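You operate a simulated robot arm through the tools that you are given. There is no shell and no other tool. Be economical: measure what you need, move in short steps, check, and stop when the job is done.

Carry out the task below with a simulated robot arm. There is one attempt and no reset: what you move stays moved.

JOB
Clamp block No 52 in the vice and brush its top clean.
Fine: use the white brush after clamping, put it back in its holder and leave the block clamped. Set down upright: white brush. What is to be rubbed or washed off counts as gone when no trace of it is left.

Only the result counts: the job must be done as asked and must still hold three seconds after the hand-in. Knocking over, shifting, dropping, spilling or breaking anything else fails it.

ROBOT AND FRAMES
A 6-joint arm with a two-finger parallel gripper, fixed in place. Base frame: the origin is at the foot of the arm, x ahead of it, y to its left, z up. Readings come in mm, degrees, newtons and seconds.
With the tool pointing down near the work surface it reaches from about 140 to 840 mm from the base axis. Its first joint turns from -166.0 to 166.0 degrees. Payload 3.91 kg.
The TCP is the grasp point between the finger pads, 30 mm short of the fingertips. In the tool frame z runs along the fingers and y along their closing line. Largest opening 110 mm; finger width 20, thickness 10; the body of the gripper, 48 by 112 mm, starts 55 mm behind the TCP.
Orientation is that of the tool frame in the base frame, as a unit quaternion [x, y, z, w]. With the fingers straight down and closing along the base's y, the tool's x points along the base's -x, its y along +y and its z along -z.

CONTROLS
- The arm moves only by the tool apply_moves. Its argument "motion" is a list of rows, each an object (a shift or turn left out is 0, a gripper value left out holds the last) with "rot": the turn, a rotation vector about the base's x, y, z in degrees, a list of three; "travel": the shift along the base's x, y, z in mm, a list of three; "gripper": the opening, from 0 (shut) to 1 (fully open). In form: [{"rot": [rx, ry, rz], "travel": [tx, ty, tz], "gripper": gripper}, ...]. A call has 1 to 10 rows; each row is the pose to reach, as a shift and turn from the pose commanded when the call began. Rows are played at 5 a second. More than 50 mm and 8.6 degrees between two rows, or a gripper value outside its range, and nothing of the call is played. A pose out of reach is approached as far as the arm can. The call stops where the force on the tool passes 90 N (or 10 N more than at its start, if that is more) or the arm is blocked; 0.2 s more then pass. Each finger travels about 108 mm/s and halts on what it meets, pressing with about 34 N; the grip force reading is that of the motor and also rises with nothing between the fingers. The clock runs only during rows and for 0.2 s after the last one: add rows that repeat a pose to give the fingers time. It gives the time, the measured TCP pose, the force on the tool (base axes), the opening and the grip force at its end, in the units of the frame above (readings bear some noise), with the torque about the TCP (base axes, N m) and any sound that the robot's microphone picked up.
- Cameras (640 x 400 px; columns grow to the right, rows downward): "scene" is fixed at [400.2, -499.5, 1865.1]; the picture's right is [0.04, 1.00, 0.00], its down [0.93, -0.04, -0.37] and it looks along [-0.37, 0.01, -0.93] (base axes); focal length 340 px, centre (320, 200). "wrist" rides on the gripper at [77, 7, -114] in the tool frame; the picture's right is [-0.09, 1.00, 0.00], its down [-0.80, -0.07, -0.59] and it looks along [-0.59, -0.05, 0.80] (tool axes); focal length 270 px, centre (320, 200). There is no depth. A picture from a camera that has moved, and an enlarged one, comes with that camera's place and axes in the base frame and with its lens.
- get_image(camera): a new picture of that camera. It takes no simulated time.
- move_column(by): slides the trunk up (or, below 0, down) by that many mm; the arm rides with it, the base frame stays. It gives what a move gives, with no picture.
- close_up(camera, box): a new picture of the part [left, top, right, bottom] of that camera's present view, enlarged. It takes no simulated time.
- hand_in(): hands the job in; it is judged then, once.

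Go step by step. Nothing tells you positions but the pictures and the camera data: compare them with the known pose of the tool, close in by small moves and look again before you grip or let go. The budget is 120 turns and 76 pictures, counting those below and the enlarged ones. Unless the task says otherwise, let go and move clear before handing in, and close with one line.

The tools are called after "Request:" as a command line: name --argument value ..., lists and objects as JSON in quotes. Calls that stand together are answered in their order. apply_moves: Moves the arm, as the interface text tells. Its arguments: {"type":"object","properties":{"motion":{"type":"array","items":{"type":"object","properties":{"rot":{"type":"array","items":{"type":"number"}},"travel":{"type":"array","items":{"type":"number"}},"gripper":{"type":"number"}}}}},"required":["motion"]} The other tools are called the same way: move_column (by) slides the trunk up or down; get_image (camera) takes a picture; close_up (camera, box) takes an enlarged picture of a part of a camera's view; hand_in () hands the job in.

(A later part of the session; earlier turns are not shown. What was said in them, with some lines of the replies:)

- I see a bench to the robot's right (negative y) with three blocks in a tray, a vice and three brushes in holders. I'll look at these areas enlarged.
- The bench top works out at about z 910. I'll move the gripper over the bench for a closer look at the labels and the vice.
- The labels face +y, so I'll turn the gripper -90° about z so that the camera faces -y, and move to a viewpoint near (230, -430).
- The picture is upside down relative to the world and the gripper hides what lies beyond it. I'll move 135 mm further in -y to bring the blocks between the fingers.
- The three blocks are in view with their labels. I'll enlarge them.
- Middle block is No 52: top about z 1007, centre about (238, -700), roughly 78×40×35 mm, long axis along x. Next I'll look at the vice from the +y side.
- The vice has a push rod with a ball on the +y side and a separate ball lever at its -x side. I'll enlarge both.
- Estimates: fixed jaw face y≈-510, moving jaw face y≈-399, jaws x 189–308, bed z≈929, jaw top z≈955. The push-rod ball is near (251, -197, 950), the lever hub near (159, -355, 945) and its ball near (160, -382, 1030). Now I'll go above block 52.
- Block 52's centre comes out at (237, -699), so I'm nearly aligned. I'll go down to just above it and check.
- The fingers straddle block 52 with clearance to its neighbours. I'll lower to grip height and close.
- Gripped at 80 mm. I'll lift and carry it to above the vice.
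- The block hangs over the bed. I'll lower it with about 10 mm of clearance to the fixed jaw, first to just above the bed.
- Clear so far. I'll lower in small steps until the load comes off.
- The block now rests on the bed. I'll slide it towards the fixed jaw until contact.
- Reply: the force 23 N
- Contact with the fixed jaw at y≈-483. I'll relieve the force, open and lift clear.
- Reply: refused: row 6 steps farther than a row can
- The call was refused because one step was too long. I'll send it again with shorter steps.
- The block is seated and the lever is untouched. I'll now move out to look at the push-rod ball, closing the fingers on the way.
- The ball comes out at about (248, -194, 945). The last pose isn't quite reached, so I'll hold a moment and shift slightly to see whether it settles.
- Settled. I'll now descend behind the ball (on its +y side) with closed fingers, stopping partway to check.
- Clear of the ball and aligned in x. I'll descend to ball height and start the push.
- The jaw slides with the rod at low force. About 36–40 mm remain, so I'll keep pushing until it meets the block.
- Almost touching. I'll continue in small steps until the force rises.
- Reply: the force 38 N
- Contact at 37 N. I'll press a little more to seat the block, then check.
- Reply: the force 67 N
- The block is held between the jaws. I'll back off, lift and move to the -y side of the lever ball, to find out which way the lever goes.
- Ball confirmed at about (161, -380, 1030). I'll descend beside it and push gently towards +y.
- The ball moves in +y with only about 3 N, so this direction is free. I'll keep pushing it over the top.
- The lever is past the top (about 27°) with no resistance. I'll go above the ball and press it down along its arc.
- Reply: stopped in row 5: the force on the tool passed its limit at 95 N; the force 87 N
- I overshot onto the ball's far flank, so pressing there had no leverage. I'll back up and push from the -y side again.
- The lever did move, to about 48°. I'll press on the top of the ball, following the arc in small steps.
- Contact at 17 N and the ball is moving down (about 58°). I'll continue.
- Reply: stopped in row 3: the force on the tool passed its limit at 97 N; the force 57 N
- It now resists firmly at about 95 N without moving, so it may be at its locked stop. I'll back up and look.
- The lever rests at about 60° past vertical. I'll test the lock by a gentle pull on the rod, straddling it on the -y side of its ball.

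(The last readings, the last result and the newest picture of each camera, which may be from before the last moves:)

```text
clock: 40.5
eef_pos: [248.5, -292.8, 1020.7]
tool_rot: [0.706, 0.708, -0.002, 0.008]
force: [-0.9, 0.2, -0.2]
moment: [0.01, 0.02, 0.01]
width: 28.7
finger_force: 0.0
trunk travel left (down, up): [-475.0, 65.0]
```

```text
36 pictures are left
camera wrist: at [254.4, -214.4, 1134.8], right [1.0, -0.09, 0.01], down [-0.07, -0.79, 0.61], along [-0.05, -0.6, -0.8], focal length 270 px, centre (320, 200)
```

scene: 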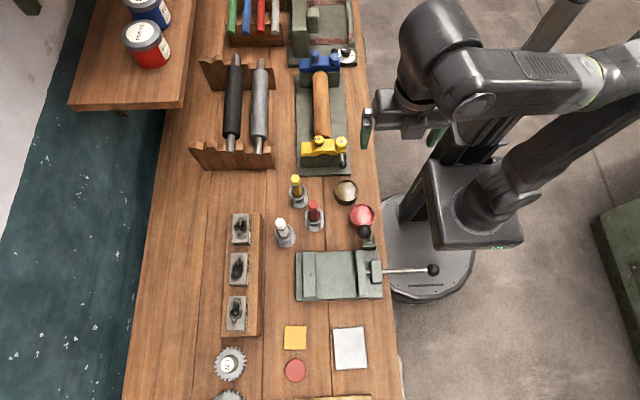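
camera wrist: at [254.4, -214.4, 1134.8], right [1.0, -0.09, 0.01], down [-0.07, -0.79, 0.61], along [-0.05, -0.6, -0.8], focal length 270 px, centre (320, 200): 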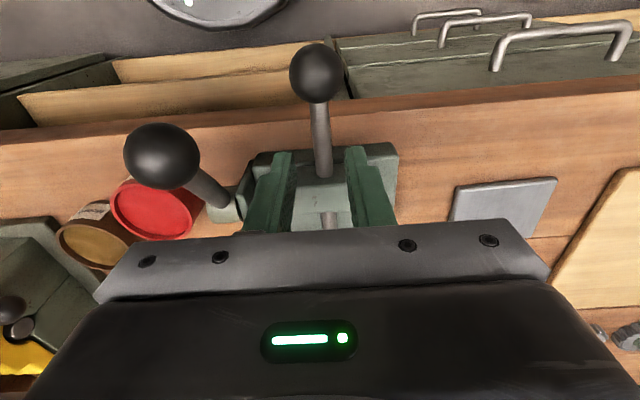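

The fingers are placed between the bearing block and the ball, one on each side of the rod. I'll descend and pull gently in +y.

Request:
apply_moves --motion '[{"travel": [0, 1, -30]}, {"travel": [0, 1, -60]}, {"travel": [0, 1, -60]}, {"travel": [0, 6, -60]}, {"travel": [0, 10, -60]}, {"travel": [0, 12, -60]}, {"travel": [0, 14, -60]}, {"travel": [0, 14, -60]}]'

```text
clock: 42.3
eef_pos: [249.1, -278.8, 962.0]
tool_rot: [0.706, 0.708, -0.003, 0.008]
force: [-0.4, 0.3, -0.4]
moment: [0.02, 0.01, 0.02]
width: 28.4
finger_force: 0.0
trunk travel left (down, up): [-475.0, 65.0]
```

Request:
apply_moves --motion '[{"travel": [0, 2, 0]}, {"travel": [0, 4, 0]}, {"travel": [0, 5, 0]}, {"travel": [0, 6, 0]}, {"travel": [0, 6, 0]}]'

Request:
close_up --camera "scene" --box '[270, 190, 450, 310]'

```text
clock: 43.5
eef_pos: [250.0, -274.6, 963.1]
tool_rot: [0.706, 0.708, -0.003, 0.007]
force: [1.7, -10.7, -0.9]
moment: [-0.2, 0.0, -0.04]
width: 30.4
finger_force: 31.7
trunk travel left (down, up): [-475.0, 65.0]
```

```text
3.33 times, centred on (360, 250) of scene
camera zoom: at [400.2, -499.5, 1865.1], right [0.04, 1.0, 0.0], down [0.93, -0.04, -0.37], along [-0.37, 0.01, -0.93], focal length 1133 px, centre (187, 33)
```

zoom: 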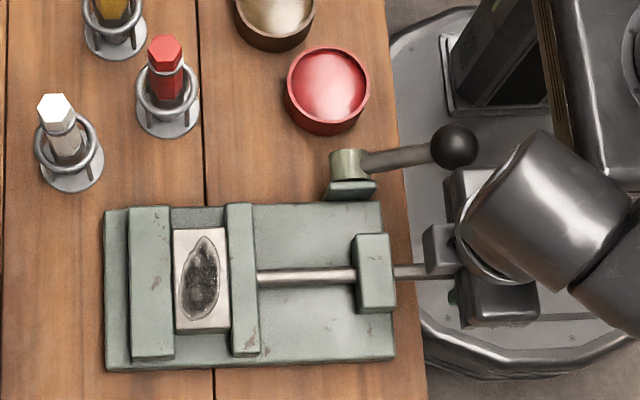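

The rod resists at 11 N without moving (it was free at 1.4 N before), so the vice is locked. Next I'll retreat, correct the small tilt and go to look at the white brush.

Request:
apply_moves --motion '[{"travel": [0, -10, 0]}, {"travel": [0, -12, 45], "rot": [0.8, 0.3, 0]}, {"travel": [0, -12, 90], "rot": [0.8, 0.3, 0]}, {"travel": [0, -20, 135], "rot": [0.8, 0.3, 0]}, {"travel": [-20, -60, 150], "rot": [0.8, 0.3, 0], "gripper": 0.5}, {"travel": [-40, -100, 165], "rot": [0.8, 0.3, 0]}, {"travel": [-60, -140, 165], "rot": [0.8, 0.3, 0]}, {"travel": [-80, -180, 165], "rot": [0.8, 0.3, 0]}, {"travel": [-100, -220, 165], "rot": [0.8, 0.3, 0]}, {"travel": [-115, -246, 165], "rot": [0.8, 0.3, 0]}]'

Request:
get_image --camera "wrist"

Request:
close_up --camera "scene" --box '[260, 160, 340, 260]'

```text
clock: 45.7
eef_pos: [136.3, -519.4, 1128.3]
tool_rot: [0.706, 0.708, 0.001, 0.0]
force: [-0.3, -1.1, 0.2]
moment: [-0.02, 0.0, -0.02]
width: 55.2
finger_force: 0.1
trunk travel left (down, up): [-475.0, 65.0]
```

```text
34 pictures are left
camera wrist: at [142.0, -442.3, 1242.1], right [1.0, -0.08, 0.0], down [-0.07, -0.8, 0.59], along [-0.05, -0.59, -0.8], focal length 270 px, centre (320, 200)
```

wrist: 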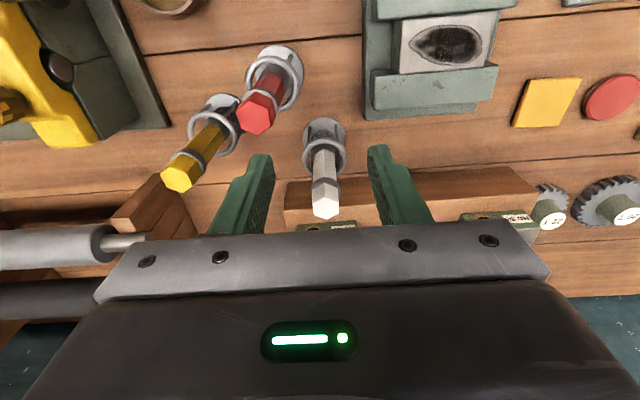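

```text
4.00 times, centred on (300, 210) of scene
camera zoom: at [400.2, -499.5, 1865.1], right [0.04, 1.0, 0.0], down [0.93, -0.04, -0.37], along [-0.37, 0.01, -0.93], focal length 1360 px, centre (400, 160)
```

zoom: 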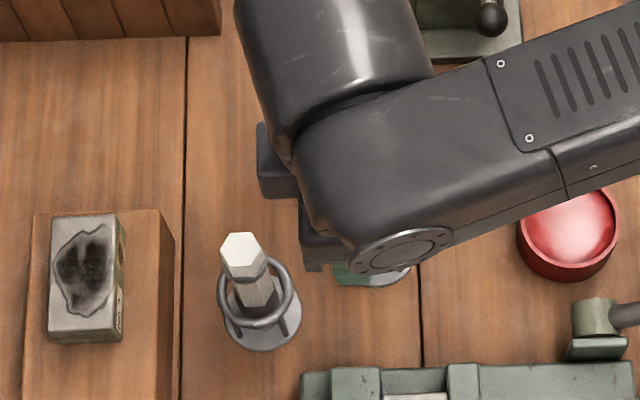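

The white brush is near (134, -593), standing upright with its top around z 1050. I'll enlarge it to see the hexagon and what surrounds it.

Request:
close_up --camera "wrist" --box '[280, 105, 370, 230]'

```text
3.20 times, centred on (325, 168) of wrist
camera zoom: at [142.0, -442.3, 1242.1], right [1.0, -0.08, 0.0], down [-0.07, -0.8, 0.59], along [-0.05, -0.59, -0.8], focal length 865 px, centre (304, 304)
```

zoom: 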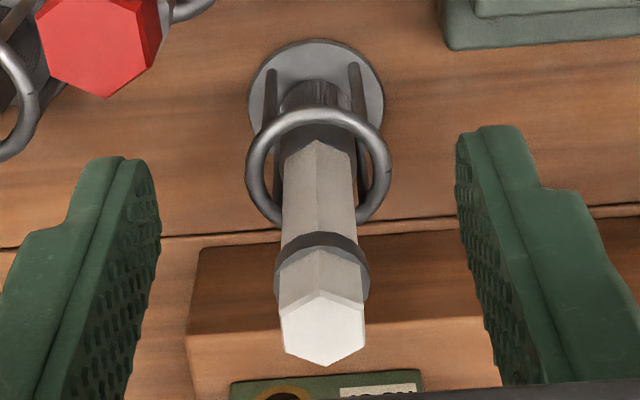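

The hexagon's flats face ±x, which suits my closing direction; its collar is at z≈1012–1025 and its top at z≈1050. I'll move above it.

Request:
apply_moves --motion '[{"travel": [-1, -40, 0], "gripper": 0.45}, {"travel": [-2, -74, -10]}, {"travel": [-2, -74, -28]}, {"travel": [-2, -74, -28]}]'

Request:
get_image --camera "wrist"

Request:
close_up --camera "scene" --box '[240, 180, 340, 260]'

```text
clock: 46.7
eef_pos: [132.5, -591.0, 1101.1]
tool_rot: [0.706, 0.708, 0.001, 0.0]
force: [0.4, -0.6, 0.6]
moment: [0.02, -0.02, -0.03]
width: 49.7
finger_force: 0.0
trunk travel left (down, up): [-475.0, 65.0]
```

```text
31 pictures are left
camera wrist: at [139.2, -515.3, 1215.0], right [1.0, -0.09, 0.0], down [-0.07, -0.8, 0.59], along [-0.05, -0.59, -0.8], focal length 270 px, centre (320, 200)
```

wrist: 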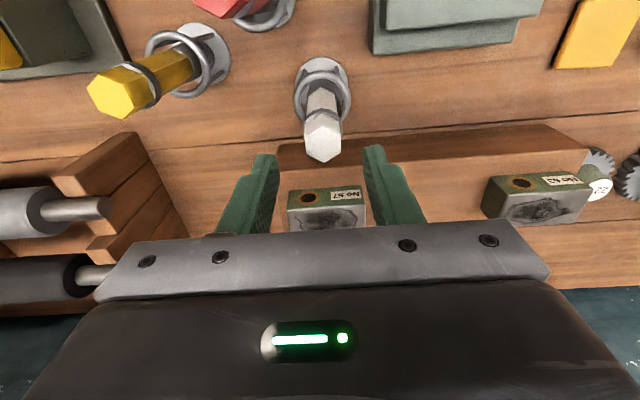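

```text
5.00 times, centred on (290, 220) of scene
camera zoom: at [400.2, -499.5, 1865.1], right [0.04, 1.0, 0.0], down [0.93, -0.04, -0.37], along [-0.37, 0.01, -0.93], focal length 1700 px, centre (470, 100)
```

zoom: 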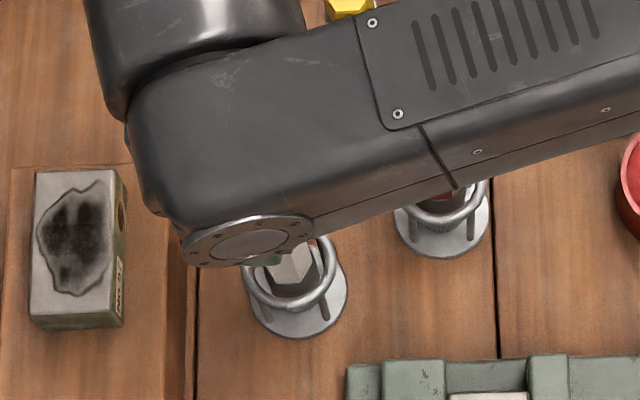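

Request:
close_up --camera "wrist" --box '[270, 45, 380, 185]'

```text
2.86 times, centred on (325, 115) of wrist
camera zoom: at [139.2, -515.3, 1215.0], right [1.0, -0.09, 0.0], down [-0.07, -0.8, 0.59], along [-0.05, -0.59, -0.8], focal length 772 px, centre (306, 443)
```

zoom: 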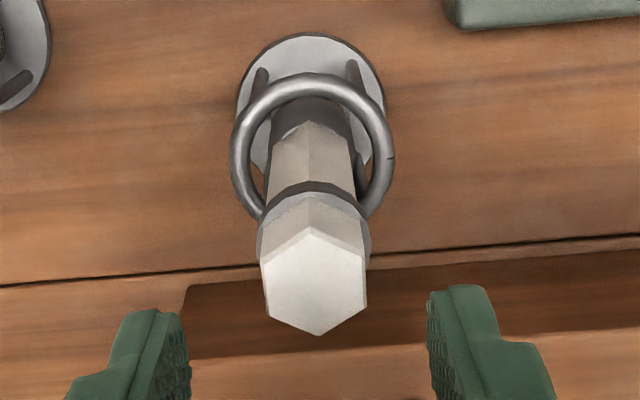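

Refined: brush axis at about (135, -590), top z≈1055. I'll lower so that the fingertips stop just above the collar, and look.

Request:
apply_moves --motion '[{"travel": [2, 1, -20]}, {"travel": [2, 1, -38]}, {"travel": [2, 1, -38]}]'

Request:
close_up --camera "wrist" --box '[220, 50, 420, 240]'

```text
clock: 47.5
eef_pos: [135.5, -590.3, 1061.3]
tool_rot: [0.706, 0.708, 0.001, 0.001]
force: [-0.1, 0.1, -0.2]
moment: [0.0, 0.0, 0.0]
width: 49.5
finger_force: 0.1
trunk travel left (down, up): [-475.0, 65.0]
```

```text
2.11 times, centred on (320, 145) of wrist
camera zoom: at [141.7, -514.0, 1177.0], right [1.0, -0.09, 0.0], down [-0.07, -0.8, 0.59], along [-0.05, -0.59, -0.8], focal length 569 px, centre (320, 316)
```

zoom: 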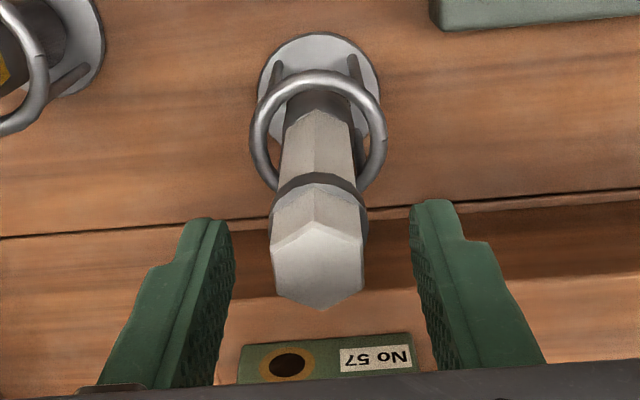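

The tips are level with the hexagon just above the collar and centred. I'll close now and read the width.

Request:
apply_moves --motion '[{"gripper": 0.15}, {"gripper": 0.15}, {"gripper": 0.15}]'

Request:
close_up --camera "wrist" --box '[220, 50, 420, 240]'

```text
clock: 48.3
eef_pos: [136.5, -590.6, 1061.0]
tool_rot: [0.706, 0.708, 0.0, 0.0]
force: [0.4, 0.0, 0.0]
moment: [-0.03, -0.01, -0.01]
width: 25.5
finger_force: 34.2
trunk travel left (down, up): [-475.0, 65.0]
```

```text
2.11 times, centred on (320, 145) of wrist
camera zoom: at [141.7, -514.0, 1177.2], right [1.0, -0.09, 0.0], down [-0.07, -0.8, 0.59], along [-0.05, -0.59, -0.8], focal length 569 px, centre (320, 316)
```

zoom: 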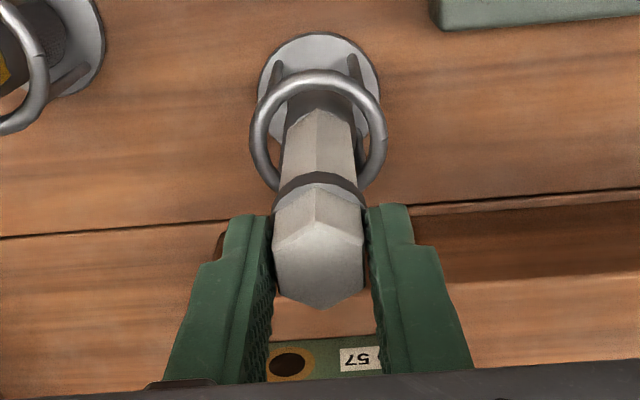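

Gripped at 25.5 mm. I'll lift straight up and look at the bristles.

Request:
apply_moves --motion '[{"travel": [0, 0, 15]}, {"travel": [0, 0, 35]}, {"travel": [0, 0, 60]}, {"travel": [0, 0, 90]}, {"travel": [0, 0, 90]}]'

Request:
get_image --camera "wrist"

Request:
close_up --camera "scene" --box '[230, 150, 350, 260]'

```text
clock: 49.5
eef_pos: [136.2, -591.9, 1151.6]
tool_rot: [0.706, 0.708, 0.0, 0.001]
force: [1.1, 0.3, -0.8]
moment: [-0.03, 0.01, -0.04]
width: 25.6
finger_force: 33.6
trunk travel left (down, up): [-475.0, 65.0]
```

```text
26 pictures are left
camera wrist: at [142.3, -515.4, 1267.0], right [1.0, -0.09, 0.0], down [-0.07, -0.8, 0.59], along [-0.05, -0.59, -0.8], focal length 270 px, centre (320, 200)
```

wrist: 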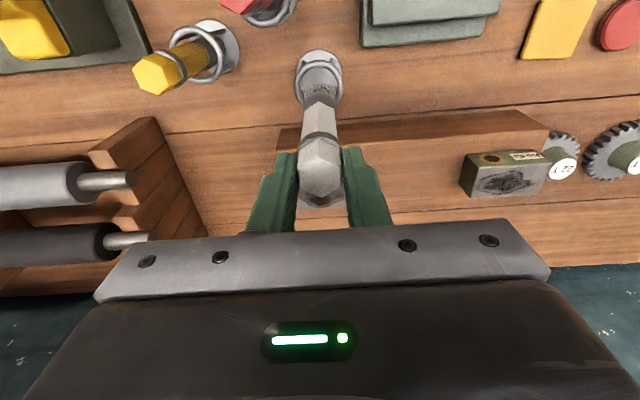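

```text
3.64 times, centred on (290, 205) of scene
camera zoom: at [400.2, -499.5, 1865.1], right [0.04, 1.0, 0.0], down [0.93, -0.04, -0.37], along [-0.37, 0.01, -0.93], focal length 1236 px, centre (429, 182)
```

zoom: 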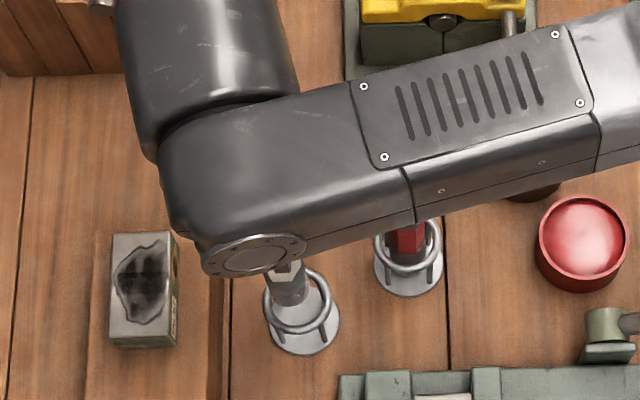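

Request:
close_up --camera "wrist" --box '[270, 40, 380, 180]'

```text
2.86 times, centred on (325, 110) of wrist
camera zoom: at [142.3, -515.4, 1267.0], right [1.0, -0.09, 0.0], down [-0.07, -0.8, 0.59], along [-0.05, -0.59, -0.8], focal length 772 px, centre (306, 457)
```

zoom: 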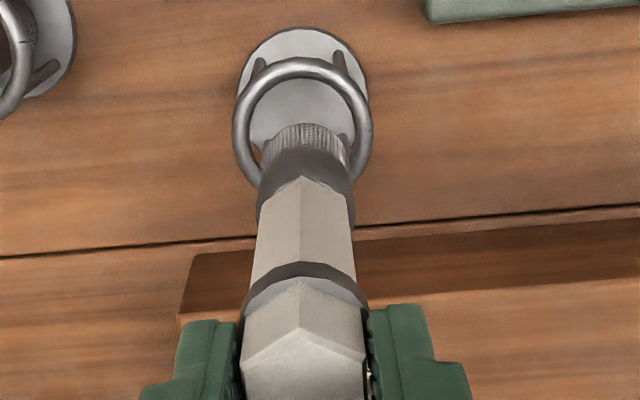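

The brush hangs upright with round bristles about 30 mm wide. I'll carry it to above the clamped block at about (250, -482).

Request:
apply_moves --motion '[{"travel": [0, 0, 20]}, {"travel": [28, 27, 20]}, {"travel": [57, 55, 20]}, {"travel": [85, 82, 20]}, {"travel": [114, 109, 20]}, {"travel": [114, 109, -10]}, {"travel": [114, 109, -10]}]'

Request:
get_image --camera "wrist"

Request:
close_up --camera "scene" --box '[270, 210, 370, 320]'

```text
clock: 51.1
eef_pos: [251.0, -482.7, 1142.1]
tool_rot: [0.705, 0.709, 0.001, 0.001]
force: [-0.1, 0.1, -0.3]
moment: [-0.03, -0.02, -0.01]
width: 25.5
finger_force: 33.9
trunk travel left (down, up): [-475.0, 65.0]
```

```text
23 pictures are left
camera wrist: at [257.2, -406.5, 1256.7], right [1.0, -0.09, 0.0], down [-0.07, -0.8, 0.59], along [-0.05, -0.59, -0.8], focal length 270 px, centre (320, 200)
```

wrist: 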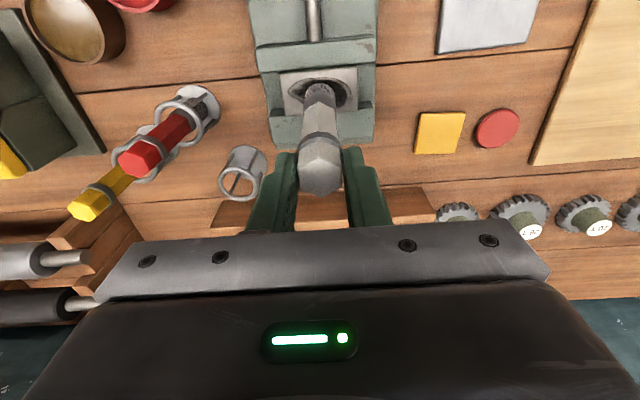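

```text
3.64 times, centred on (320, 265) of scene
camera zoom: at [400.2, -499.5, 1865.1], right [0.04, 1.0, 0.0], down [0.93, -0.04, -0.37], along [-0.37, 0.01, -0.93], focal length 1236 px, centre (320, -36)
```

zoom: 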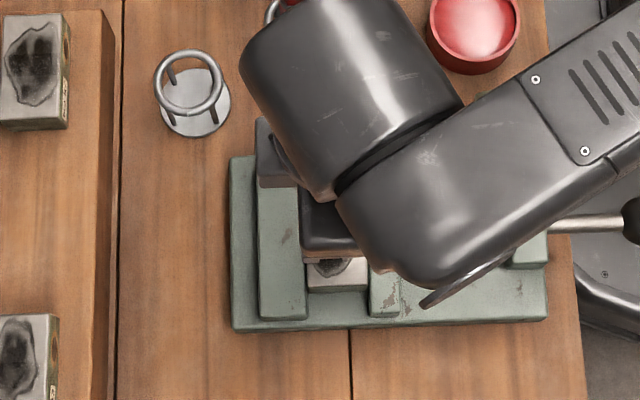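

Well centred over the block. I'll lower gradually to find bristle contact.

Request:
apply_moves --motion '[{"travel": [0, 0, -10]}, {"travel": [0, 0, -18]}, {"travel": [0, 0, -21]}, {"travel": [0, 0, -24]}, {"travel": [0, 0, -24]}]'

Request:
close_up --camera "wrist" --box '[240, 50, 400, 190]'

```text
clock: 52.3
eef_pos: [250.3, -482.1, 1120.7]
tool_rot: [0.706, 0.709, -0.001, 0.003]
force: [3.7, -3.4, 38.8]
moment: [-0.36, 0.34, -0.05]
width: 25.4
finger_force: 33.9
trunk travel left (down, up): [-475.0, 65.0]
```

```text
2.86 times, centred on (320, 120) of wrist
camera zoom: at [256.0, -404.2, 1234.9], right [1.0, -0.08, 0.0], down [-0.07, -0.8, 0.6], along [-0.05, -0.6, -0.8], focal length 772 px, centre (320, 429)
```

zoom: 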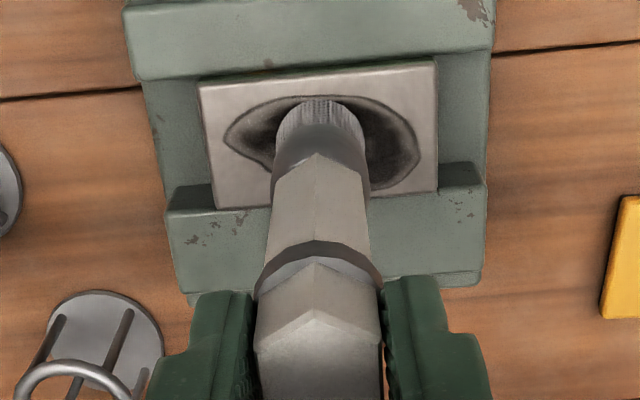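

Contact at about 39 N, which is more than needed. I'll ease off to a light touch and make the first slow strokes along x.

Request:
apply_moves --motion '[{"travel": [0, 0, 2.2]}, {"travel": [0, 0, 2.2]}]'

```text
clock: 52.9
eef_pos: [249.5, -481.6, 1120.6]
tool_rot: [0.706, 0.709, 0.0, 0.001]
force: [6.3, -3.8, 27.6]
moment: [-0.56, -0.94, -0.01]
width: 25.3
finger_force: 34.2
trunk travel left (down, up): [-475.0, 65.0]
```

Request:
apply_moves --motion '[{"travel": [0, 0, 1.5]}, {"travel": [0, 0, 1.5]}]'

```text
clock: 53.5
eef_pos: [250.7, -481.7, 1119.9]
tool_rot: [0.705, 0.709, 0.0, -0.001]
force: [5.1, -2.8, 14.8]
moment: [-0.13, -0.81, -0.04]
width: 25.3
finger_force: 34.5
trunk travel left (down, up): [-475.0, 65.0]
```

Request:
apply_moves --motion '[{"travel": [0, 0, 0.7]}, {"travel": [8, 0, 0.7]}, {"travel": [16, 0, 0.7]}, {"travel": [24, 0, 0.7]}, {"travel": [30, 0, 0.7]}, {"travel": [30, 0, 0.7]}]'

Request:
close_up --camera "wrist" --box '[240, 50, 400, 190]'

```text
clock: 54.9
eef_pos: [278.8, -483.4, 1121.8]
tool_rot: [0.706, 0.709, 0.001, 0.001]
force: [-0.5, -0.4, 0.0]
moment: [-0.02, -0.03, 0.0]
width: 25.4
finger_force: 34.2
trunk travel left (down, up): [-475.0, 65.0]
```

```text
2.86 times, centred on (320, 120) of wrist
camera zoom: at [286.4, -406.5, 1237.2], right [1.0, -0.09, 0.0], down [-0.07, -0.8, 0.59], along [-0.05, -0.59, -0.8], focal length 772 px, centre (320, 429)
```

zoom: 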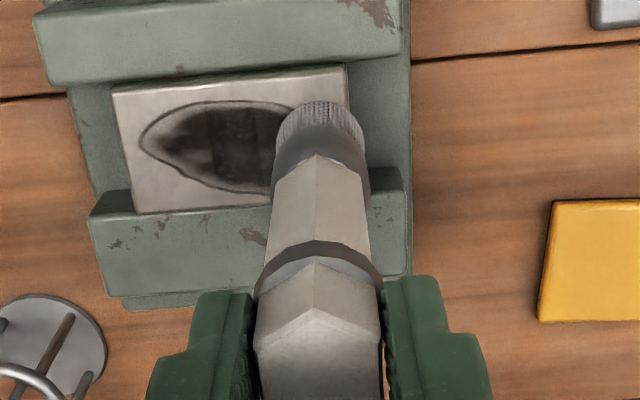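

Contact was lost during the stroke. I'll press about 1.3 mm lower and stroke back along -x.

Request:
apply_moves --motion '[{"travel": [0, 0, -1.3]}, {"travel": [-10, 0, -1.3]}, {"travel": [-20, 0, -1.3]}, {"travel": [-30, 0, -1.3]}]'

```text
clock: 55.9
eef_pos: [248.7, -482.1, 1123.1]
tool_rot: [0.706, 0.708, 0.001, 0.001]
force: [0.5, 0.2, 2.9]
moment: [0.01, 0.07, -0.01]
width: 25.5
finger_force: 33.8
trunk travel left (down, up): [-475.0, 65.0]
```

Request:
apply_moves --motion '[{"travel": [0, 0, -0.8]}, {"travel": [-10, 0, -0.8]}, {"travel": [-20, 0, -0.8]}, {"travel": [-30, 0, -0.8]}, {"travel": [-20, 0, -0.8]}, {"travel": [-10, 0, -0.8]}, {"travel": [0, 0, -0.8]}, {"travel": [10, 0, -0.8]}, {"travel": [20, 0, -0.8]}, {"travel": [30, 0, -0.8]}]'

Request:
close_up --camera "wrist" --box '[240, 50, 400, 190]'

```text
clock: 58.1
eef_pos: [279.0, -482.2, 1120.8]
tool_rot: [0.706, 0.709, -0.001, 0.002]
force: [-4.6, 0.4, 14.2]
moment: [0.06, 0.56, 0.02]
width: 25.7
finger_force: 33.5
trunk travel left (down, up): [-475.0, 65.0]
```

```text
2.86 times, centred on (320, 120) of wrist
camera zoom: at [284.7, -405.3, 1235.6], right [1.0, -0.09, 0.0], down [-0.07, -0.8, 0.6], along [-0.05, -0.59, -0.8], focal length 772 px, centre (320, 429)
```

zoom: 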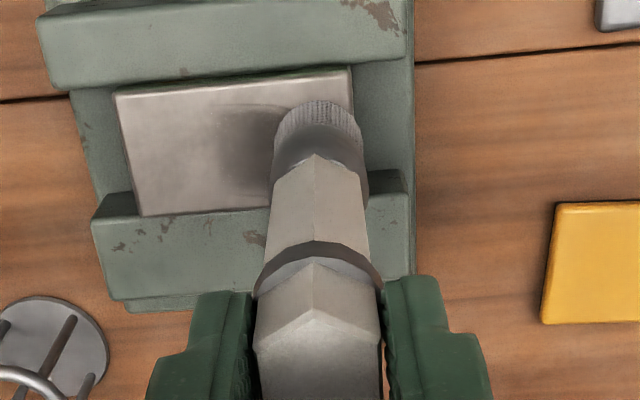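

It works: most of the stain is gone. I'll keep going over the +x half, with small shifts in y.

Request:
apply_moves --motion '[{"travel": [-10, 0, 0]}, {"travel": [-20, 0, 0]}, {"travel": [-30, 0, 0]}, {"travel": [-24, -6, 0]}, {"travel": [-14, -7, 0]}, {"travel": [-4, -7, 0]}, {"travel": [-4, 0, 0]}, {"travel": [-4, 7, 0]}, {"travel": [-14, 7, 0]}, {"travel": [-24, 7, 0]}]'

Request:
apply_moves --motion '[{"travel": [-10, 0, 0]}, {"travel": [-20, 0, 0]}, {"travel": [-30, 0, 0]}, {"travel": [-35, -7, 0]}, {"travel": [-30, -14, 0]}, {"travel": [-20, -14, 0]}, {"travel": [-10, -14, 0]}, {"travel": [0, -14, 0]}, {"travel": [10, -12, 0]}, {"travel": [20, -7, 0]}]'

Request:
apply_moves --motion '[{"travel": [0, 0, 15]}, {"travel": [-10, 40, 25]}, {"travel": [-10, 40, 25]}]'

Request:
close_up --camera "wrist" --box '[220, 60, 420, 230]'

```text
clock: 60.3
eef_pos: [255.2, -474.3, 1120.6]
tool_rot: [0.705, 0.709, 0.001, -0.001]
force: [1.3, 0.2, 6.6]
moment: [0.16, -0.49, 0.0]
width: 25.1
finger_force: 33.9
trunk travel left (down, up): [-475.0, 65.0]
```

```text
clock: 62.5
eef_pos: [275.8, -482.1, 1121.0]
tool_rot: [0.706, 0.708, 0.0, 0.001]
force: [-4.1, -1.2, 14.7]
moment: [-0.29, 0.65, 0.0]
width: 25.2
finger_force: 33.8
trunk travel left (down, up): [-475.0, 65.0]
```

```text
clock: 63.3
eef_pos: [266.6, -441.6, 1144.4]
tool_rot: [0.706, 0.709, 0.0, 0.001]
force: [-0.4, 0.1, -0.5]
moment: [-0.01, 0.01, 0.01]
width: 25.4
finger_force: 34.0
trunk travel left (down, up): [-475.0, 65.0]
```

```text
2.35 times, centred on (320, 145) of wrist
camera zoom: at [272.9, -366.5, 1260.0], right [1.0, -0.09, 0.0], down [-0.07, -0.8, 0.59], along [-0.05, -0.59, -0.8], focal length 636 px, centre (320, 329)
```

zoom: 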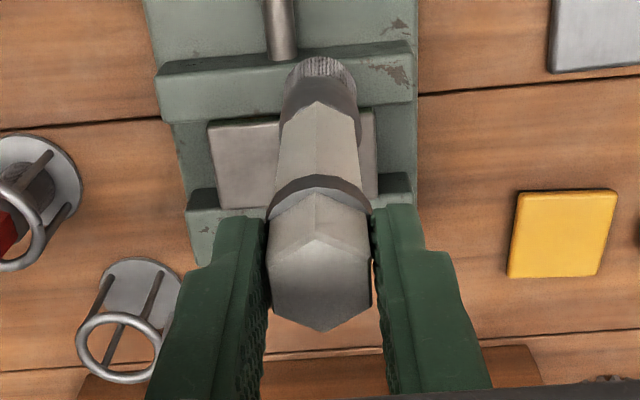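

The visible parts look clean. I'll carry the brush back above its holder and check the block with the scene camera.

Request:
apply_moves --motion '[{"travel": [0, 0, 20]}, {"travel": [-26, -30, 20]}, {"travel": [-52, -60, 20]}, {"travel": [-78, -90, 20]}, {"travel": [-104, -120, 20]}, {"travel": [-130, -149, 20]}, {"travel": [-130, -149, 20]}]'

Request:
close_up --camera "scene" --box '[290, 240, 370, 310]'

Request:
get_image --camera "wrist"

```text
clock: 64.9
eef_pos: [134.9, -590.2, 1165.2]
tool_rot: [0.706, 0.708, 0.0, 0.0]
force: [0.2, -0.6, -0.9]
moment: [0.0, -0.05, 0.03]
width: 25.5
finger_force: 34.3
trunk travel left (down, up): [-475.0, 65.0]
```

```text
5.71 times, centred on (330, 275) of scene
camera zoom: at [400.2, -499.5, 1865.1], right [0.04, 1.0, 0.0], down [0.93, -0.04, -0.37], along [-0.37, 0.01, -0.93], focal length 1943 px, centre (263, -229)
```

zoom: 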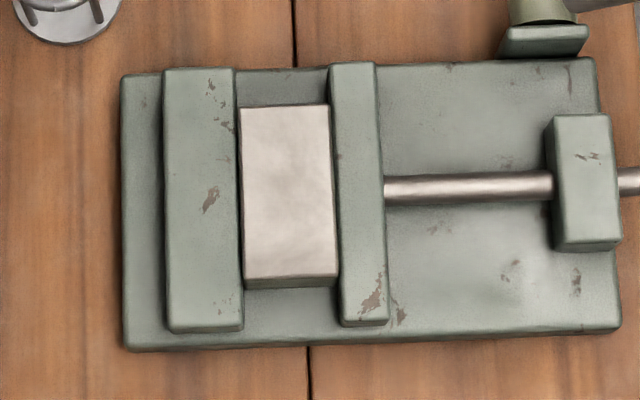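

```text
16 pictures are left
camera wrist: at [140.5, -515.2, 1279.6], right [1.0, -0.08, 0.0], down [-0.07, -0.8, 0.59], along [-0.05, -0.59, -0.8], focal length 270 px, centre (320, 200)
```

wrist: 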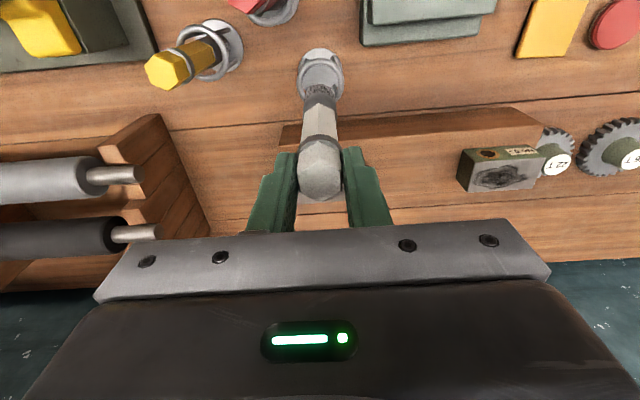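

The top looks clean. One more enlarged look for faint traces before I put the brush back.

Request:
close_up --camera "scene" --box '[317, 256, 353, 292]'

Request:
close_up --camera "wrist" --box '[270, 30, 380, 180]'

```text
11.11 times, centred on (335, 274) of scene
camera zoom: at [400.2, -499.5, 1865.1], right [0.04, 1.0, 0.0], down [0.93, -0.04, -0.37], along [-0.37, 0.01, -0.93], focal length 3778 px, centre (153, -622)
```

zoom: 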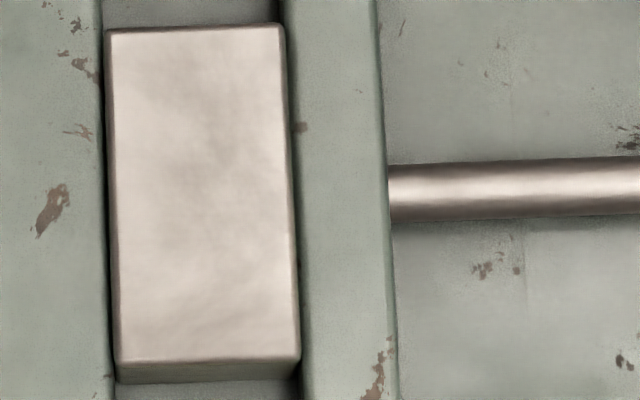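

```text
2.67 times, centred on (325, 105) of wrist
camera zoom: at [140.5, -515.2, 1279.6], right [1.0, -0.08, 0.0], down [-0.07, -0.8, 0.59], along [-0.05, -0.59, -0.8], focal length 721 px, centre (307, 453)
```

zoom: 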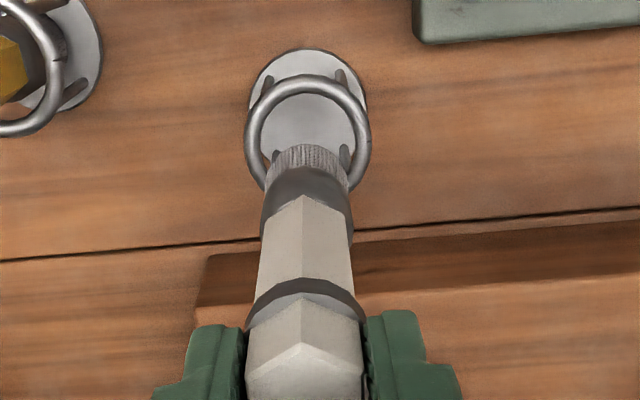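

There may be a faint grey patch near the middle, so to be safe I'll do one more full pass.

Request:
apply_moves --motion '[{"travel": [28, 27, 0]}, {"travel": [57, 54, 0]}, {"travel": [86, 81, 0]}, {"travel": [115, 108, 0]}, {"travel": [115, 108, -30]}, {"travel": [115, 108, -42]}, {"travel": [115, 108, -45]}, {"travel": [115, 108, -45]}]'

```text
clock: 66.7
eef_pos: [250.9, -482.5, 1120.3]
tool_rot: [0.706, 0.709, -0.001, 0.003]
force: [2.5, 0.4, 22.8]
moment: [0.07, -0.28, 0.02]
width: 25.2
finger_force: 34.3
trunk travel left (down, up): [-475.0, 65.0]
```

Request:
apply_moves --motion '[{"travel": [-10, 0, 0.7]}, {"travel": [-20, 0, 0.7]}, {"travel": [-30, -4, 0.7]}, {"travel": [-28, -10, 0.7]}, {"travel": [-18, -10, 0.7]}, {"travel": [-8, -10, 0.7]}, {"travel": [2, -10, 0.7]}, {"travel": [12, -10, 0.7]}, {"travel": [22, -10, 0.7]}, {"travel": [30, -6, 0.7]}]'

Request:
apply_moves --motion '[{"travel": [0, 6, 0]}, {"travel": [-10, 6, 0]}, {"travel": [-20, 6, 0]}, {"travel": [-30, 6, 0]}, {"travel": [-40, 6, 0]}, {"travel": [-50, 6, 0]}, {"travel": [-60, 6, 0]}, {"travel": [-60, 14, 0]}, {"travel": [-50, 16, 0]}, {"travel": [-40, 16, 0]}]'

Request:
apply_moves --motion '[{"travel": [10, 0, 0]}, {"travel": [20, 0, 0]}, {"travel": [30, 0, 0]}, {"travel": [38, -2, 0]}, {"travel": [38, -10, 0]}, {"travel": [28, -10, 0]}, {"travel": [18, -10, 0]}, {"travel": [8, -10, 0]}, {"travel": [-2, -10, 0]}, {"travel": [-12, -10, 0]}]'

```text
clock: 68.9
eef_pos: [280.8, -491.1, 1121.0]
tool_rot: [0.706, 0.709, 0.001, 0.0]
force: [0.1, -0.8, 2.2]
moment: [-0.03, -0.02, 0.01]
width: 25.4
finger_force: 34.6
trunk travel left (down, up): [-475.0, 65.0]
```

```text
clock: 71.1
eef_pos: [241.1, -473.4, 1120.4]
tool_rot: [0.706, 0.709, 0.001, 0.001]
force: [-1.9, 1.5, 3.1]
moment: [0.01, 0.23, -0.01]
width: 25.3
finger_force: 34.5
trunk travel left (down, up): [-475.0, 65.0]
```

```text
clock: 73.3
eef_pos: [227.5, -484.0, 1121.0]
tool_rot: [0.706, 0.708, 0.0, 0.0]
force: [-0.3, -0.8, 8.2]
moment: [-0.02, 0.47, -0.05]
width: 25.7
finger_force: 33.9
trunk travel left (down, up): [-475.0, 65.0]
```

Request:
apply_moves --motion '[{"travel": [8, 0, -0.8]}, {"travel": [16, 0, -0.8]}, {"travel": [24, 0, -0.8]}, {"travel": [32, 0, -0.8]}, {"travel": [42, 0, -0.8]}, {"travel": [50, 0, -0.8]}, {"travel": [40, -6, -0.8]}, {"travel": [30, -6, -0.8]}, {"travel": [20, -6, -0.8]}, {"travel": [10, -6, -0.8]}]'

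Request:
apply_moves --motion '[{"travel": [0, 6, 0]}, {"travel": [0, 12, 0]}, {"travel": [10, 12, 0]}, {"travel": [20, 12, 0]}, {"travel": [30, 12, 0]}, {"travel": [30, 6, 0]}, {"travel": [20, 6, 0]}, {"travel": [10, 6, 0]}]'

Request:
apply_moves --motion '[{"travel": [0, 0, 20]}, {"travel": [0, 0, 45]}, {"travel": [-28, -27, 45]}, {"travel": [-55, -54, 45]}, {"travel": [-82, -81, 45]}, {"travel": [-108, -108, 45]}, {"travel": [-108, -108, 45]}]'

Request:
close_up --camera "scene" --box '[317, 256, 353, 292]'

```text
clock: 75.5
eef_pos: [237.8, -488.0, 1121.1]
tool_rot: [0.707, 0.708, 0.0, 0.0]
force: [0.7, 0.3, 7.8]
moment: [-0.06, 0.45, -0.03]
width: 25.2
finger_force: 33.6
trunk travel left (down, up): [-475.0, 65.0]
```

```text
clock: 77.3
eef_pos: [248.4, -483.8, 1120.4]
tool_rot: [0.706, 0.709, 0.0, 0.001]
force: [3.3, 0.6, 11.0]
moment: [-0.05, -0.61, 0.01]
width: 25.4
finger_force: 33.6
trunk travel left (down, up): [-475.0, 65.0]
```

```text
clock: 78.9
eef_pos: [139.2, -592.3, 1165.4]
tool_rot: [0.706, 0.708, 0.001, 0.001]
force: [-0.7, 0.1, 1.2]
moment: [-0.01, -0.02, -0.01]
width: 25.3
finger_force: 34.4
trunk travel left (down, up): [-475.0, 65.0]
```

```text
11.11 times, centred on (335, 274) of scene
camera zoom: at [400.2, -499.5, 1865.1], right [0.04, 1.0, 0.0], down [0.93, -0.04, -0.37], along [-0.37, 0.01, -0.93], focal length 3778 px, centre (153, -622)
```

zoom: 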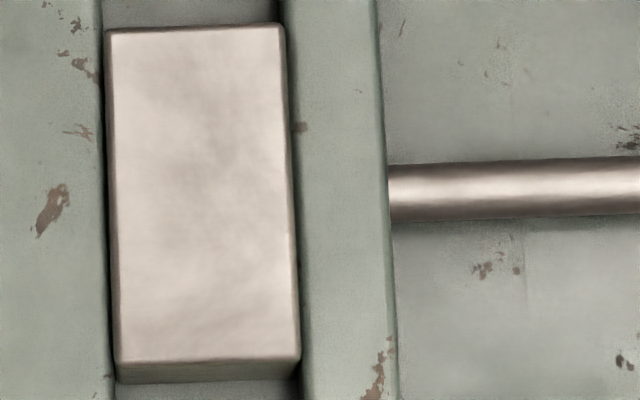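

The mottling hasn't changed at all, so it is metal texture and the top is clean. By the commanded shifts I'm 5 mm off in x from the pick-up axis; I'll correct that and check alignment with the holder.

Request:
apply_moves --motion '[{"travel": [-5, 0, 0]}, {"travel": [-5, 0, -13]}, {"travel": [-5, 0, -13]}]'

Request:
close_up --camera "wrist" --box '[270, 40, 380, 180]'

```text
clock: 79.7
eef_pos: [133.7, -590.9, 1152.2]
tool_rot: [0.706, 0.709, 0.0, 0.001]
force: [-0.1, 0.1, -1.4]
moment: [0.02, 0.03, 0.0]
width: 25.6
finger_force: 34.2
trunk travel left (down, up): [-475.0, 65.0]
```

```text
2.86 times, centred on (325, 110) of wrist
camera zoom: at [140.4, -515.0, 1266.8], right [1.0, -0.09, 0.0], down [-0.07, -0.8, 0.59], along [-0.05, -0.59, -0.8], focal length 772 px, centre (306, 457)
```

zoom: 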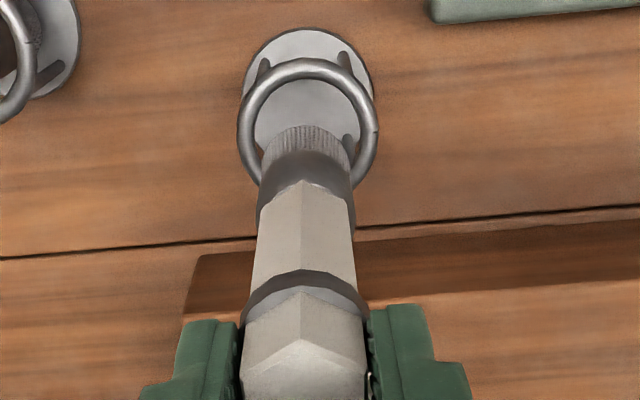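

The brush is still straight in the grip; the holder sits about 2 mm further in +x relative to the brush than it did at pick-up. I'll correct by 2 mm and lower into the ring.

Request:
apply_moves --motion '[{"travel": [2, 0, 0]}, {"travel": [2, 0, -15]}, {"travel": [2, 0, -30]}, {"travel": [2, 0, -45]}, {"travel": [2, 0, -45]}]'

Request:
close_up --camera "wrist" --box '[270, 40, 380, 180]'

```text
clock: 80.9
eef_pos: [137.1, -594.4, 1107.3]
tool_rot: [0.706, 0.708, 0.001, 0.001]
force: [-0.5, 0.4, -0.9]
moment: [0.12, 0.09, 0.0]
width: 25.6
finger_force: 33.5
trunk travel left (down, up): [-475.0, 65.0]
```

```text
2.86 times, centred on (325, 110) of wrist
camera zoom: at [143.2, -516.4, 1221.4], right [1.0, -0.09, 0.0], down [-0.07, -0.8, 0.59], along [-0.05, -0.59, -0.8], focal length 772 px, centre (306, 457)
```

zoom: 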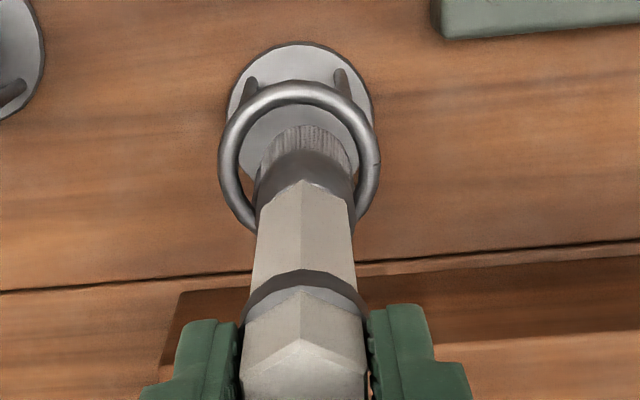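

The brush is inside the ring but about 2 mm too far in +x now. I'll take back 1.5 mm, lower until it nearly rests, and check.

Request:
apply_moves --motion '[{"travel": [-1.5, 0, 0]}, {"travel": [-1.5, 0, -15]}, {"travel": [-1.5, 0, -30]}, {"travel": [-1.5, 0, -38]}, {"travel": [-1.5, 0, -42]}, {"travel": [-1.5, 0, -42]}]'

Request:
close_up --camera "wrist" --box '[220, 50, 420, 240]'

```text
clock: 82.3
eef_pos: [136.4, -592.5, 1064.3]
tool_rot: [0.706, 0.708, 0.001, 0.001]
force: [0.2, 0.3, -1.4]
moment: [0.02, 0.01, -0.02]
width: 25.2
finger_force: 33.7
trunk travel left (down, up): [-475.0, 65.0]
```

```text
2.11 times, centred on (320, 145) of wrist
camera zoom: at [142.4, -516.2, 1178.9], right [1.0, -0.09, 0.0], down [-0.07, -0.8, 0.59], along [-0.05, -0.59, -0.8], focal length 569 px, centre (320, 316)
```

zoom: 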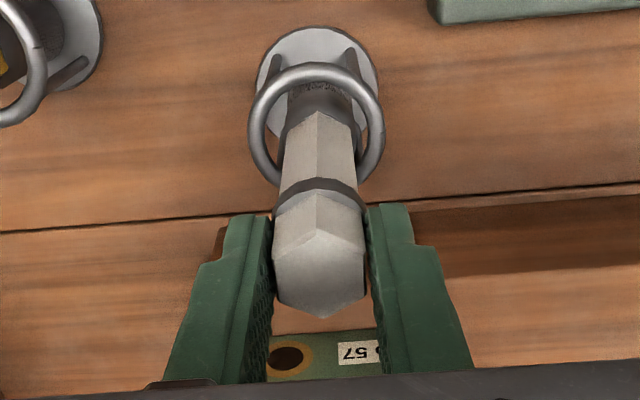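

Well aligned in the ring. I'll lower the last few millimetres with a small y correction until it touches.

Request:
apply_moves --motion '[{"travel": [-0.5, 1, -2]}, {"travel": [-0.5, 1.5, -3.5]}, {"travel": [-0.5, 1.5, -3.5]}]'

```text
clock: 83.1
eef_pos: [135.6, -591.8, 1061.1]
tool_rot: [0.706, 0.708, 0.001, 0.0]
force: [0.2, 0.2, -0.1]
moment: [0.01, 0.02, 0.03]
width: 25.2
finger_force: 33.5
trunk travel left (down, up): [-475.0, 65.0]
```

Request:
apply_moves --motion '[{"travel": [0, 0, -1]}, {"travel": [0, 0, -2]}, {"travel": [0, 0, -2]}]'

```text
clock: 83.9
eef_pos: [135.1, -590.1, 1059.9]
tool_rot: [0.705, 0.709, 0.0, 0.0]
force: [0.1, 0.4, 4.4]
moment: [-0.02, 0.03, -0.02]
width: 25.5
finger_force: 34.2
trunk travel left (down, up): [-475.0, 65.0]
```

It rests on the holder's base with about 4 N. I'll open and lift straight clear.

Request:
apply_moves --motion '[{"gripper": 0.3}, {"gripper": 0.45}, {"gripper": 0.45}, {"travel": [0, 0, 20]}, {"travel": [0, 0, 50]}, {"travel": [0, 0, 90]}, {"travel": [0, 30, 110]}, {"travel": [0, 60, 120]}, {"travel": [0, 60, 120]}]'

Request:
get_image --camera "wrist"

Request:
get_image --camera "scene"

```text
clock: 85.9
eef_pos: [135.1, -529.6, 1179.6]
tool_rot: [0.706, 0.708, 0.001, 0.001]
force: [-0.1, 0.3, -0.2]
moment: [0.03, -0.04, -0.01]
width: 49.6
finger_force: 0.1
trunk travel left (down, up): [-475.0, 65.0]
```

```text
9 pictures are left
camera wrist: at [142.1, -453.4, 1295.1], right [1.0, -0.09, 0.0], down [-0.07, -0.8, 0.59], along [-0.05, -0.59, -0.8], focal length 270 px, centre (320, 200)
```

wrist: 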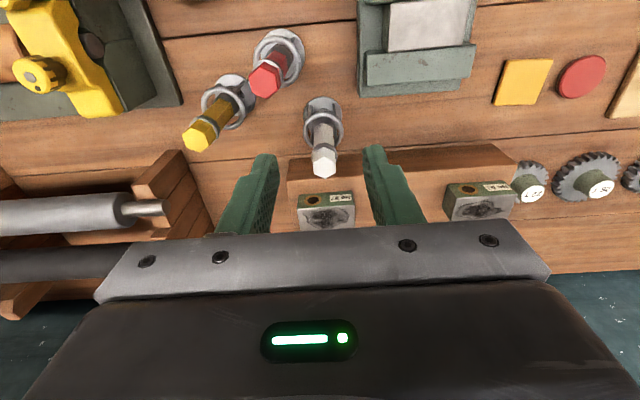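

```text
8 pictures are left
```

scene: 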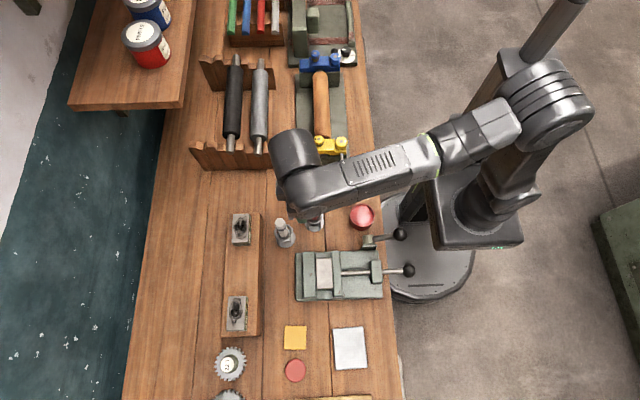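

The brush stands upright in its holder and the lever is still down. I'll take one last clear look at the block top from the wrist camera.

Request:
apply_moves --motion '[{"travel": [30, 25, 0]}, {"travel": [60, 50, 0]}, {"travel": [90, 75, 0]}, {"travel": [115, 100, 0]}, {"travel": [115, 100, 0]}]'

Request:
close_up --camera "wrist" --box '[260, 100, 400, 220]'

Request:
close_up --camera "scene" --box '[250, 200, 310, 260]'

```text
clock: 87.1
eef_pos: [250.6, -429.6, 1181.1]
tool_rot: [0.706, 0.709, 0.001, 0.001]
force: [-0.2, 0.2, -0.3]
moment: [0.02, 0.02, -0.03]
width: 49.5
finger_force: 0.0
trunk travel left (down, up): [-475.0, 65.0]
```

```text
3.33 times, centred on (330, 160) of wrist
camera zoom: at [256.6, -354.1, 1295.5], right [1.0, -0.09, 0.0], down [-0.07, -0.8, 0.59], along [-0.05, -0.59, -0.8], focal length 901 px, centre (287, 333)
```

zoom: 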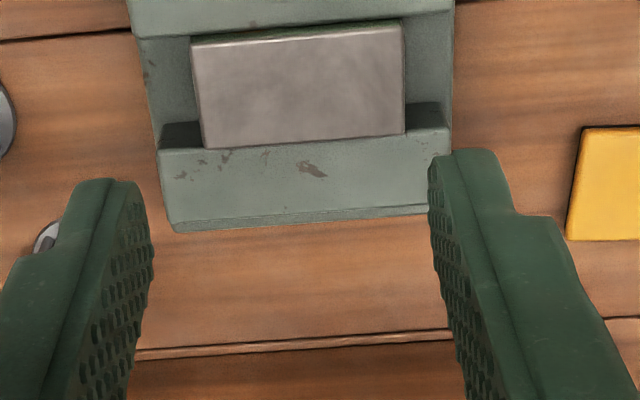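

```text
6.67 times, centred on (280, 230) of scene
camera zoom: at [400.2, -499.5, 1865.1], right [0.04, 1.0, 0.0], down [0.93, -0.04, -0.37], along [-0.37, 0.01, -0.93], focal length 2267 px, centre (587, 0)
```

zoom: 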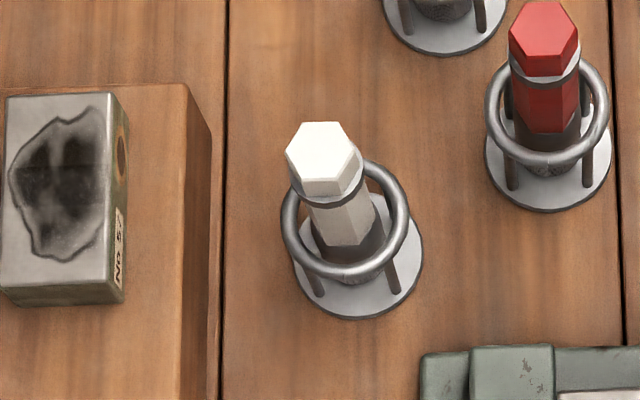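

The block top is clean and still clamped, the brush is upright in its holder, and the gripper is clear. I'll hand in.

Request:
hand_in

```text
The job is handed in.
```

Block No 52 is clamped and locked in the vice, its top is brushed clean with no stain visible in the last pictures, and the white brush is upright back in its holder.
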